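You operate a simulated robot arm through the tools that you are given. There is no shell and no other tool. Be economical: measure what you need, move in short steps, check, and stop when the job is done.

You are at the controls of a simulated robot arm. One attempt, no reset.

JOB
Press the white call button to switch it off.
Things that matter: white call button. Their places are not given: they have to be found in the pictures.

It is judged by the outcome, as a careful person would: the job done as asked, and still so three seconds after it is handed in. It fails if anything else is knocked over, pushed out of place, dropped, spilled or broken.

ROBOT AND FRAMES
A 7-joint arm with a two-finger parallel gripper, fixed in place. Base frame: the origin is at the foot of the arm, x ahead of it, y to its left, z up. Lengths are in m, angles in degrees, forces in N, time in s.
Its first joint turns from -66.0 to 66.0 degrees. Payload 2.4 kg.
Tool frame: the origin (TCP) lies between the finger pads and is the grasp point; the fingertips stand 0.03 m ahead of it; z points along the fingers, y is the line along which they close. The gripper opens to 0.094 m. The fingers are 0.028 m wide and 0.01 m thick; the gripper's body (0.05 by 0.096 m) begins 0.055 m behind the TCP.
Orientation is that of the tool frame in the base frame, as a unit quaternion [x, y, z, w]. With the fingers straight down and closing along the base's y, the tool's x points along the base's -x, its y along +y and its z along -z.

CONTROLS
- The arm moves only by the tool jog_arm. Its argument "targets" is text: rows parted by semicolons, each of 7 numbers parted by spaces: the shift along the tool's x, y, z in units of 50 mm (1.0 is 50 mm), then the turn, a rotation vector about the tool's x, y, z in units of 8 degrees (1.0 is 8 degrees), then the gripper command, from -1 (fully open) to 1 (shut), values between in proportion. In form: x y z ax ay az fingers; .... A call has 1 to 20 rows; each row shifts and turns the commanded pose from where the row before left it, along the tool's axes as they then stand. A call with a number of a shift or a turn outside -1 to 1 is refused whole. Rows are played at 5 a second. More than 0.05 m and 8.6 degrees between two rows, or a gripper value outside its range, and nothing of the call is played. Where a pose cannot be reached the arm comes as near as it can. A force on the tool above 40 N (or 10 N above the force at the start of the call, whichever is more), or a blocked arm, ends the call early, and 0.2 s more pass. The fingers move at their own pace (about 0.153 m/s each) and stop on an object; they squeeze with about 45 N. The grip force told is the motor's: it shows also when the fingers shut on nothing. Time passes only in rows, and 0.2 s behind the last, so rows that do not move let the fingers close. The reply holds the time, the measured pose of the TCP, the force on the tool along the base axes, the opening and the grip force, in the units named above and with some noise.
- Cameras (640 x 400 px; columns grow to the right, rows downward): "scene" is fixed at [0.0145, 0.4608, 1.4474]; the picture's right is [-0.91, -0.40, 0.00], its down [-0.21, 0.49, -0.85] and it looks along [0.34, -0.77, -0.53] (base axes); focal length 345 px, centre (320, 200). "wrist" rides on the gripper at [-0.037, 0, -0.058] in the tool frame; the picture's right is [0.00, -1.00, 0.00], its down [0.97, 0.00, -0.24] and it looks along [0.24, 0.00, 0.97] (tool axes); focal length 218 px, centre (320, 200).
- get_image(camera): a new picture of that camera. The clock stands still meanwhile.
- pixel_to_xyz(camera, pixels): for up to 12 pixels [column, row] of the newest picture of that camera ("zoom" is the newest enlarged one), the place [x, y, z] in the base frame of the surface seen there, good to about 0.002 m. The clock stands still meanwhile.
- zoom(camera, box): a new picture of the part [left, top, right, bottom] of that camera's present view, enlarged. The clock stands still meanwhile.
- sign_off(): hands the job in; it is judged then, once.

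Keep the steps short. Do not move on a guess: measure, check each grasp and each placing, and mend mistakes. In all there are 60 turns and 30 pictures (those below and enlarged ones count). Leave the gripper open and the arm clear of the work at the hand-in unless told otherwise, and finish with a single line.

The tools are called after "Request:" by a JSON object that holds its "name" and its "arguments". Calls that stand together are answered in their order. jog_arm: Moves the arm, as the interface text tells. Its arguments: {"type":"object","properties":{"targets":{"type":"string"}},"required":["targets"]} The other tools are called the same way: get_image (camera) takes a picture; pixel_to_xyz (camera, pixels) gives the place of the surface under pixels of a picture; zoom (camera, box) takes an enlarged picture of a part of a camera's view; sign_off () hands the job in.

At the start:

```text
time_s: 0.0
position: [0.4311, -0.1531, 1.1484]
tcp_rot: [0.0, 1.0, -0.001, 0.0]
wrist_force: [0.3, 0.3, -0.2]
width: 0.094
grasp_force: 0.1
```

scene: 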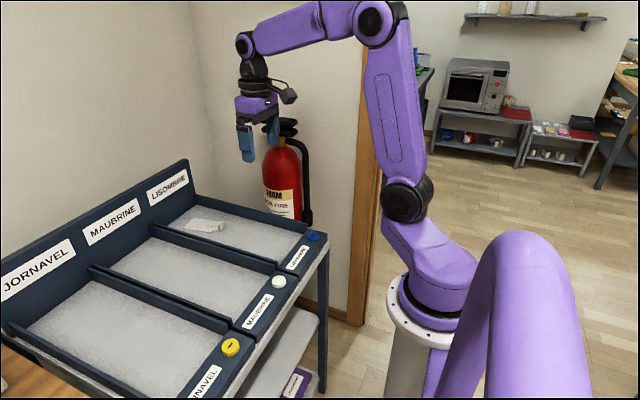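
wrist: 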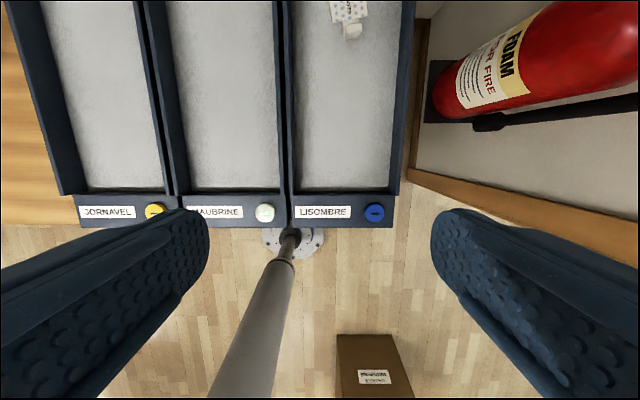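

I see three buttons: yellow, white (scene about 279,281; wrist about 264,212) and blue. I'll zoom in on the white one in both views to measure it.

Request:
{"name": "zoom", "arguments": {"camera": "scene", "box": [200, 220, 340, 380]}}

Request:
{"name": "zoom", "arguments": {"camera": "wrist", "box": [200, 160, 400, 260]}}

Request:
{"name": "pixel_to_xyz", "arguments": {"camera": "wrist", "pixels": [[264, 212], [259, 212], [270, 212], [264, 206], [264, 218], [279, 212], [220, 212], [375, 212], [264, 200], [264, 190]]}}

Request:
{"name": "pixel_to_xyz", "arguments": {"camera": "scene", "pixels": [[279, 281], [279, 278], [230, 347], [313, 236], [258, 312], [270, 291]]}}

```text
2.50 times, centred on (270, 300) of scene
```

zoom: 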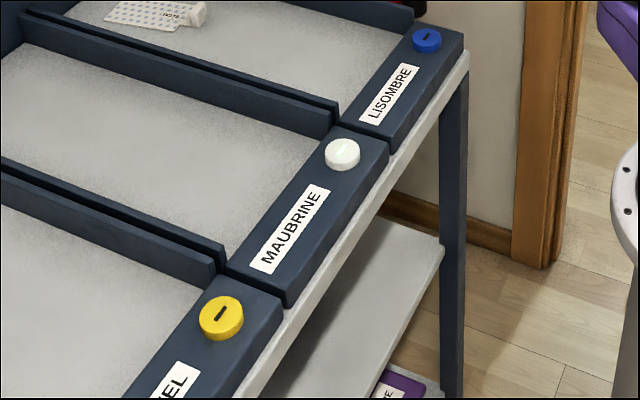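

```text
3.20 times, centred on (300, 210) of wrist
```

zoom: 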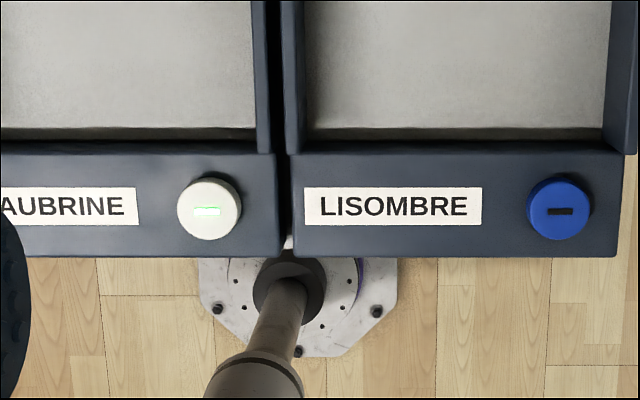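

```text
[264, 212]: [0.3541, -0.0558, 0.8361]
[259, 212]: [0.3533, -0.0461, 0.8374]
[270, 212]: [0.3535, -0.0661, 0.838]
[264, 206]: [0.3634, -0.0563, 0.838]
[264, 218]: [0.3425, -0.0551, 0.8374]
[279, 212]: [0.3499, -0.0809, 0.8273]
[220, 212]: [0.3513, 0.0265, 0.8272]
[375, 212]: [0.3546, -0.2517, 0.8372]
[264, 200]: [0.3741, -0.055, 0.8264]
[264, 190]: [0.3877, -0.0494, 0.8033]
```

```text
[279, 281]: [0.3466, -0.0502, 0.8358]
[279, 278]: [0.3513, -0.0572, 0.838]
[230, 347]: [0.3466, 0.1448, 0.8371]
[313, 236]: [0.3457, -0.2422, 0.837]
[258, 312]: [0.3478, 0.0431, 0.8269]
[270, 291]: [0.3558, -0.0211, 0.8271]
```

The white button's centre is about (0.353, -0.057), with its top at z 0.838 and its lamp lit green. I'll shut the fingers and move above it, stopping with the tips about 3 cm clear.

Request:
{"name": "jog_arm", "arguments": {"targets": "0.4 0.48 0 0 0 0 1; 0.4 0.48 0 0 0 0 1; 0.4 0.48 0 0 0 0 1; 0.36 0.47 0 0 0 0 1; 0 0 0.7 0 0 0 1; 0 0 0.8 0 0 0 1; 0 0 0.8 0 0 0 1; 0 0 0.8 0 0 0 1; 0 0 0.8 0 0 0 1; 0 0 0.6 0 0 0 1; 0 0 0.4 0 0 0 1; 0 0 0 0 0 0 1; 0 0 0 0 0 0 1"}}

```text
time_s: 2.8
position: [0.3549, -0.0596, 0.9031]
tcp_rot: [-0.001, 1.0, 0.0, 0.0]
wrist_force: [-0.4, -1.2, -0.7]
width: 0.0001
grasp_force: 33.0
```

Hovering with the tips at about z 0.873. I'll check the alignment in both cameras before pressing.

Request:
{"name": "zoom", "arguments": {"camera": "scene", "box": [200, 200, 340, 340]}}

Request:
{"name": "get_image", "arguments": {"camera": "wrist"}}

```text
2.86 times, centred on (270, 270) of scene
```

zoom: 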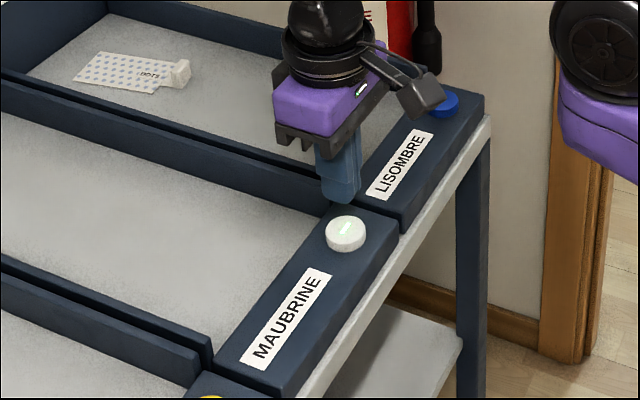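

```text
24 pictures are left
```

wrist: 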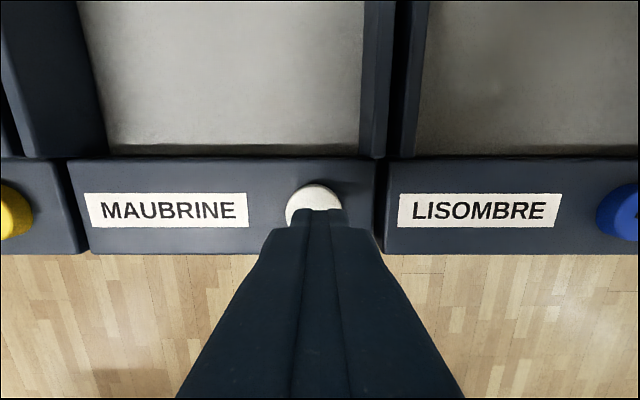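

The lamp is still lit. The button looks slightly left of the finger line (centre near column 313), so I'll measure it more exactly.

Request:
{"name": "pixel_to_xyz", "arguments": {"camera": "wrist", "pixels": [[313, 200], [289, 205], [338, 203], [313, 187], [313, 192]]}}

```text
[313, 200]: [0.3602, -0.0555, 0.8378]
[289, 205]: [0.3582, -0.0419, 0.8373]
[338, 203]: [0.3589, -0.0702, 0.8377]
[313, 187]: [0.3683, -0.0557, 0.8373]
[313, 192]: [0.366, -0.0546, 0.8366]
```

Its centre is about (0.354, -0.056), so I'll shift +3.5 mm in y. Then I'll go down to about 4 mm above the button.

Request:
{"name": "jog_arm", "arguments": {"targets": "0 0.07 0 0 0 0 1; 0 0 0.3 0 0 0 1; 0 0 0.3 0 0 0 1; 0 0 0 0 0 0 1; 0 0 0 0 0 0 1"}}

```text
time_s: 4.0
position: [0.3543, -0.0561, 0.8728]
tcp_rot: [-0.001, 1.0, -0.001, 0.0]
wrist_force: [0.4, 0.2, 0.1]
width: 0.0
grasp_force: 33.1
```

The tips are at about 0.843 and lined up. I'll press down in 1 mm steps and watch the force.

Request:
{"name": "jog_arm", "arguments": {"targets": "0 0 0.04 0 0 0 1; 0 0 0.04 0 0 0 1; 0 0 0.03 0 0 0 1; 0 0 0.02 0 0 0 1; 0 0 0.02 0 0 0 1; 0 0 0 0 0 0 1"}}

```text
time_s: 5.4
position: [0.3534, -0.0552, 0.8661]
tcp_rot: [0.0, 1.0, 0.0, 0.0]
wrist_force: [0.2, -0.6, 1.3]
width: 0.0001
grasp_force: 33.4
```

The tips are at about 0.836 with a light force of 1.3 N, so contact has probably begun. I'll check the lamp before going on.

Request:
{"name": "zoom", "arguments": {"camera": "scene", "box": [240, 240, 320, 320]}}

Request:
{"name": "zoom", "arguments": {"camera": "wrist", "box": [260, 150, 380, 230]}}

```text
5.00 times, centred on (280, 280) of scene
```

zoom: 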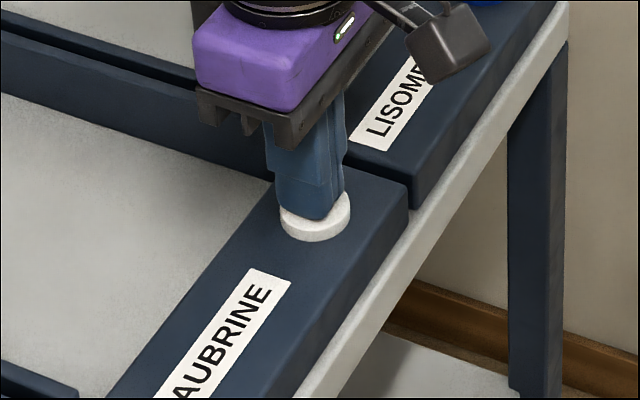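

```text
5.00 times, centred on (320, 190) of wrist
```

zoom: 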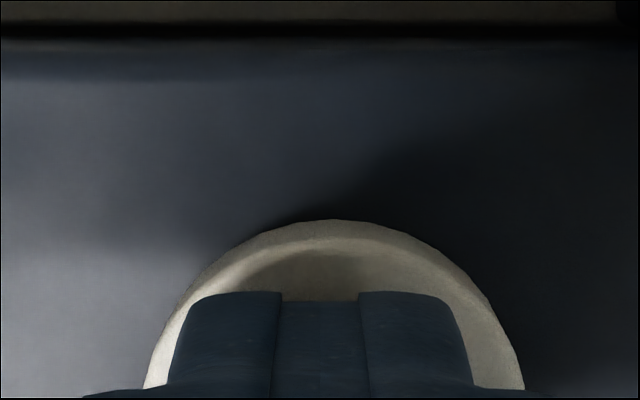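

The fingertips rest on the button centre and hide the lamp. I'll keep pressing in 1 mm steps.

Request:
{"name": "jog_arm", "arguments": {"targets": "0 0 0.02 0 0 0 1; 0 0 0.02 0 0 0 1; 0 0 0 0 0 0 1"}}

```text
time_s: 6.2
position: [0.3533, -0.0559, 0.8653]
tcp_rot: [0.0, 1.0, 0.0, -0.001]
wrist_force: [-1.3, 0.2, 2.0]
width: 0.0
grasp_force: 33.0
```

The force is rising slowly (2 N), so I'll press further.

Request:
{"name": "jog_arm", "arguments": {"targets": "0 0 0.02 0 0 0 1; 0 0 0.02 0 0 0 1; 0 0 0 0 0 0 1"}}

```text
time_s: 7.0
position: [0.3529, -0.0541, 0.8621]
tcp_rot: [0.0, 1.0, 0.0, 0.0]
wrist_force: [0.2, -3.4, 6.7]
width: 0.0003
grasp_force: 32.9
```

The force is 6.7 N with the tips at about 0.832. I'll press one more small step, hold briefly, then lift straight up to see the lamp.

Request:
{"name": "jog_arm", "arguments": {"targets": "0 0 0.02 0 0 0 1; 0 0 0.01 0 0 0 1; 0 0 0 0 0 0 1"}}

```text
time_s: 7.8
position: [0.3525, -0.0551, 0.8604]
tcp_rot: [-0.001, 1.0, 0.0, 0.001]
wrist_force: [1.7, 1.5, 13.2]
width: 0.0
grasp_force: 33.1
```

The force jumped to 13 N, so the button seems to be at its stop. I'll lift clear and look.

Request:
{"name": "jog_arm", "arguments": {"targets": "0 0 -0.2 0 0 0 1; 0 0 -0.5 0 0 0 1; 0 0 -0.8 0 0 0 1; 0 0 -0.8 0 0 0 1; 0 0 0 0 0 0 1; 0 0 0 0 0 0 1"}}

Request:
{"name": "zoom", "arguments": {"camera": "scene", "box": [240, 240, 320, 320]}}

```text
time_s: 9.2
position: [0.3538, -0.0566, 0.9755]
tcp_rot: [0.0, 1.0, 0.001, 0.0]
wrist_force: [-0.2, -0.4, -0.4]
width: 0.0
grasp_force: 32.4
```

```text
5.00 times, centred on (280, 280) of scene
```

zoom: 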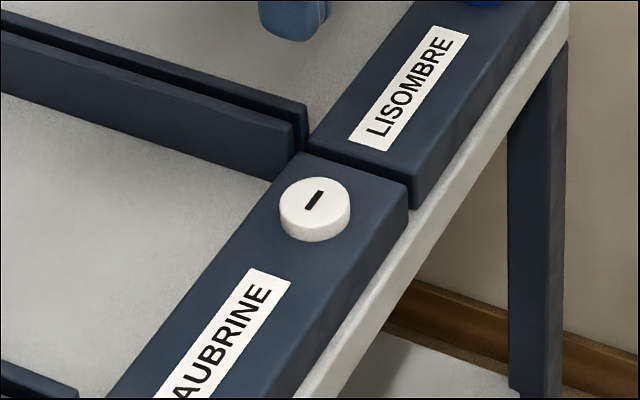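

The white button's lamp is now dark, like the other two. I'll raise the arm and open the gripper.

Request:
{"name": "jog_arm", "arguments": {"targets": "0 0 -0.8 0 0 0 1; 0 0 -0.8 0 0 0 1; 0 0 -0.6 0 0 0 -1; 0 0 0 0 0 0 -1; 0 0 0 0 0 0 -1; 0 0 0 0 0 0 -1"}}

Request:
{"name": "get_image", "arguments": {"camera": "scene"}}

Request:
{"name": "zoom", "arguments": {"camera": "scene", "box": [200, 220, 340, 380]}}

```text
time_s: 10.6
position: [0.3538, -0.0548, 1.0865]
tcp_rot: [0.0, 1.0, 0.0, 0.0]
wrist_force: [-0.3, -0.1, -0.3]
width: 0.0942
grasp_force: 0.1
```

```text
20 pictures are left
```

scene: 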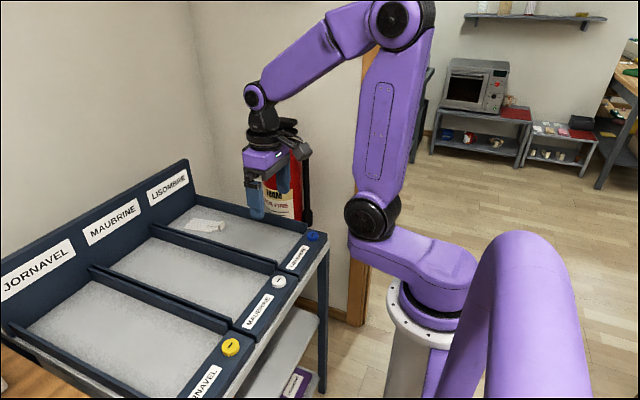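

```text
2.50 times, centred on (270, 300) of scene
```

zoom: 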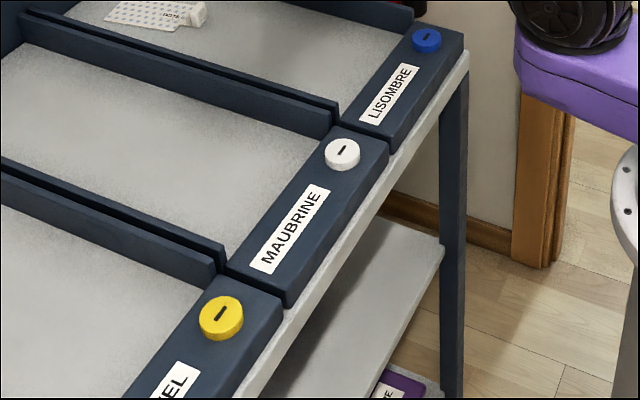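

The lamp is still off, nothing else has moved, the gripper is open and the arm is clear. I'm handing in.

Request:
{"name": "sign_off", "arguments": {}}

```text
The job is handed in.
```

The white call button was pressed once and its lamp is off; nothing else was disturbed.
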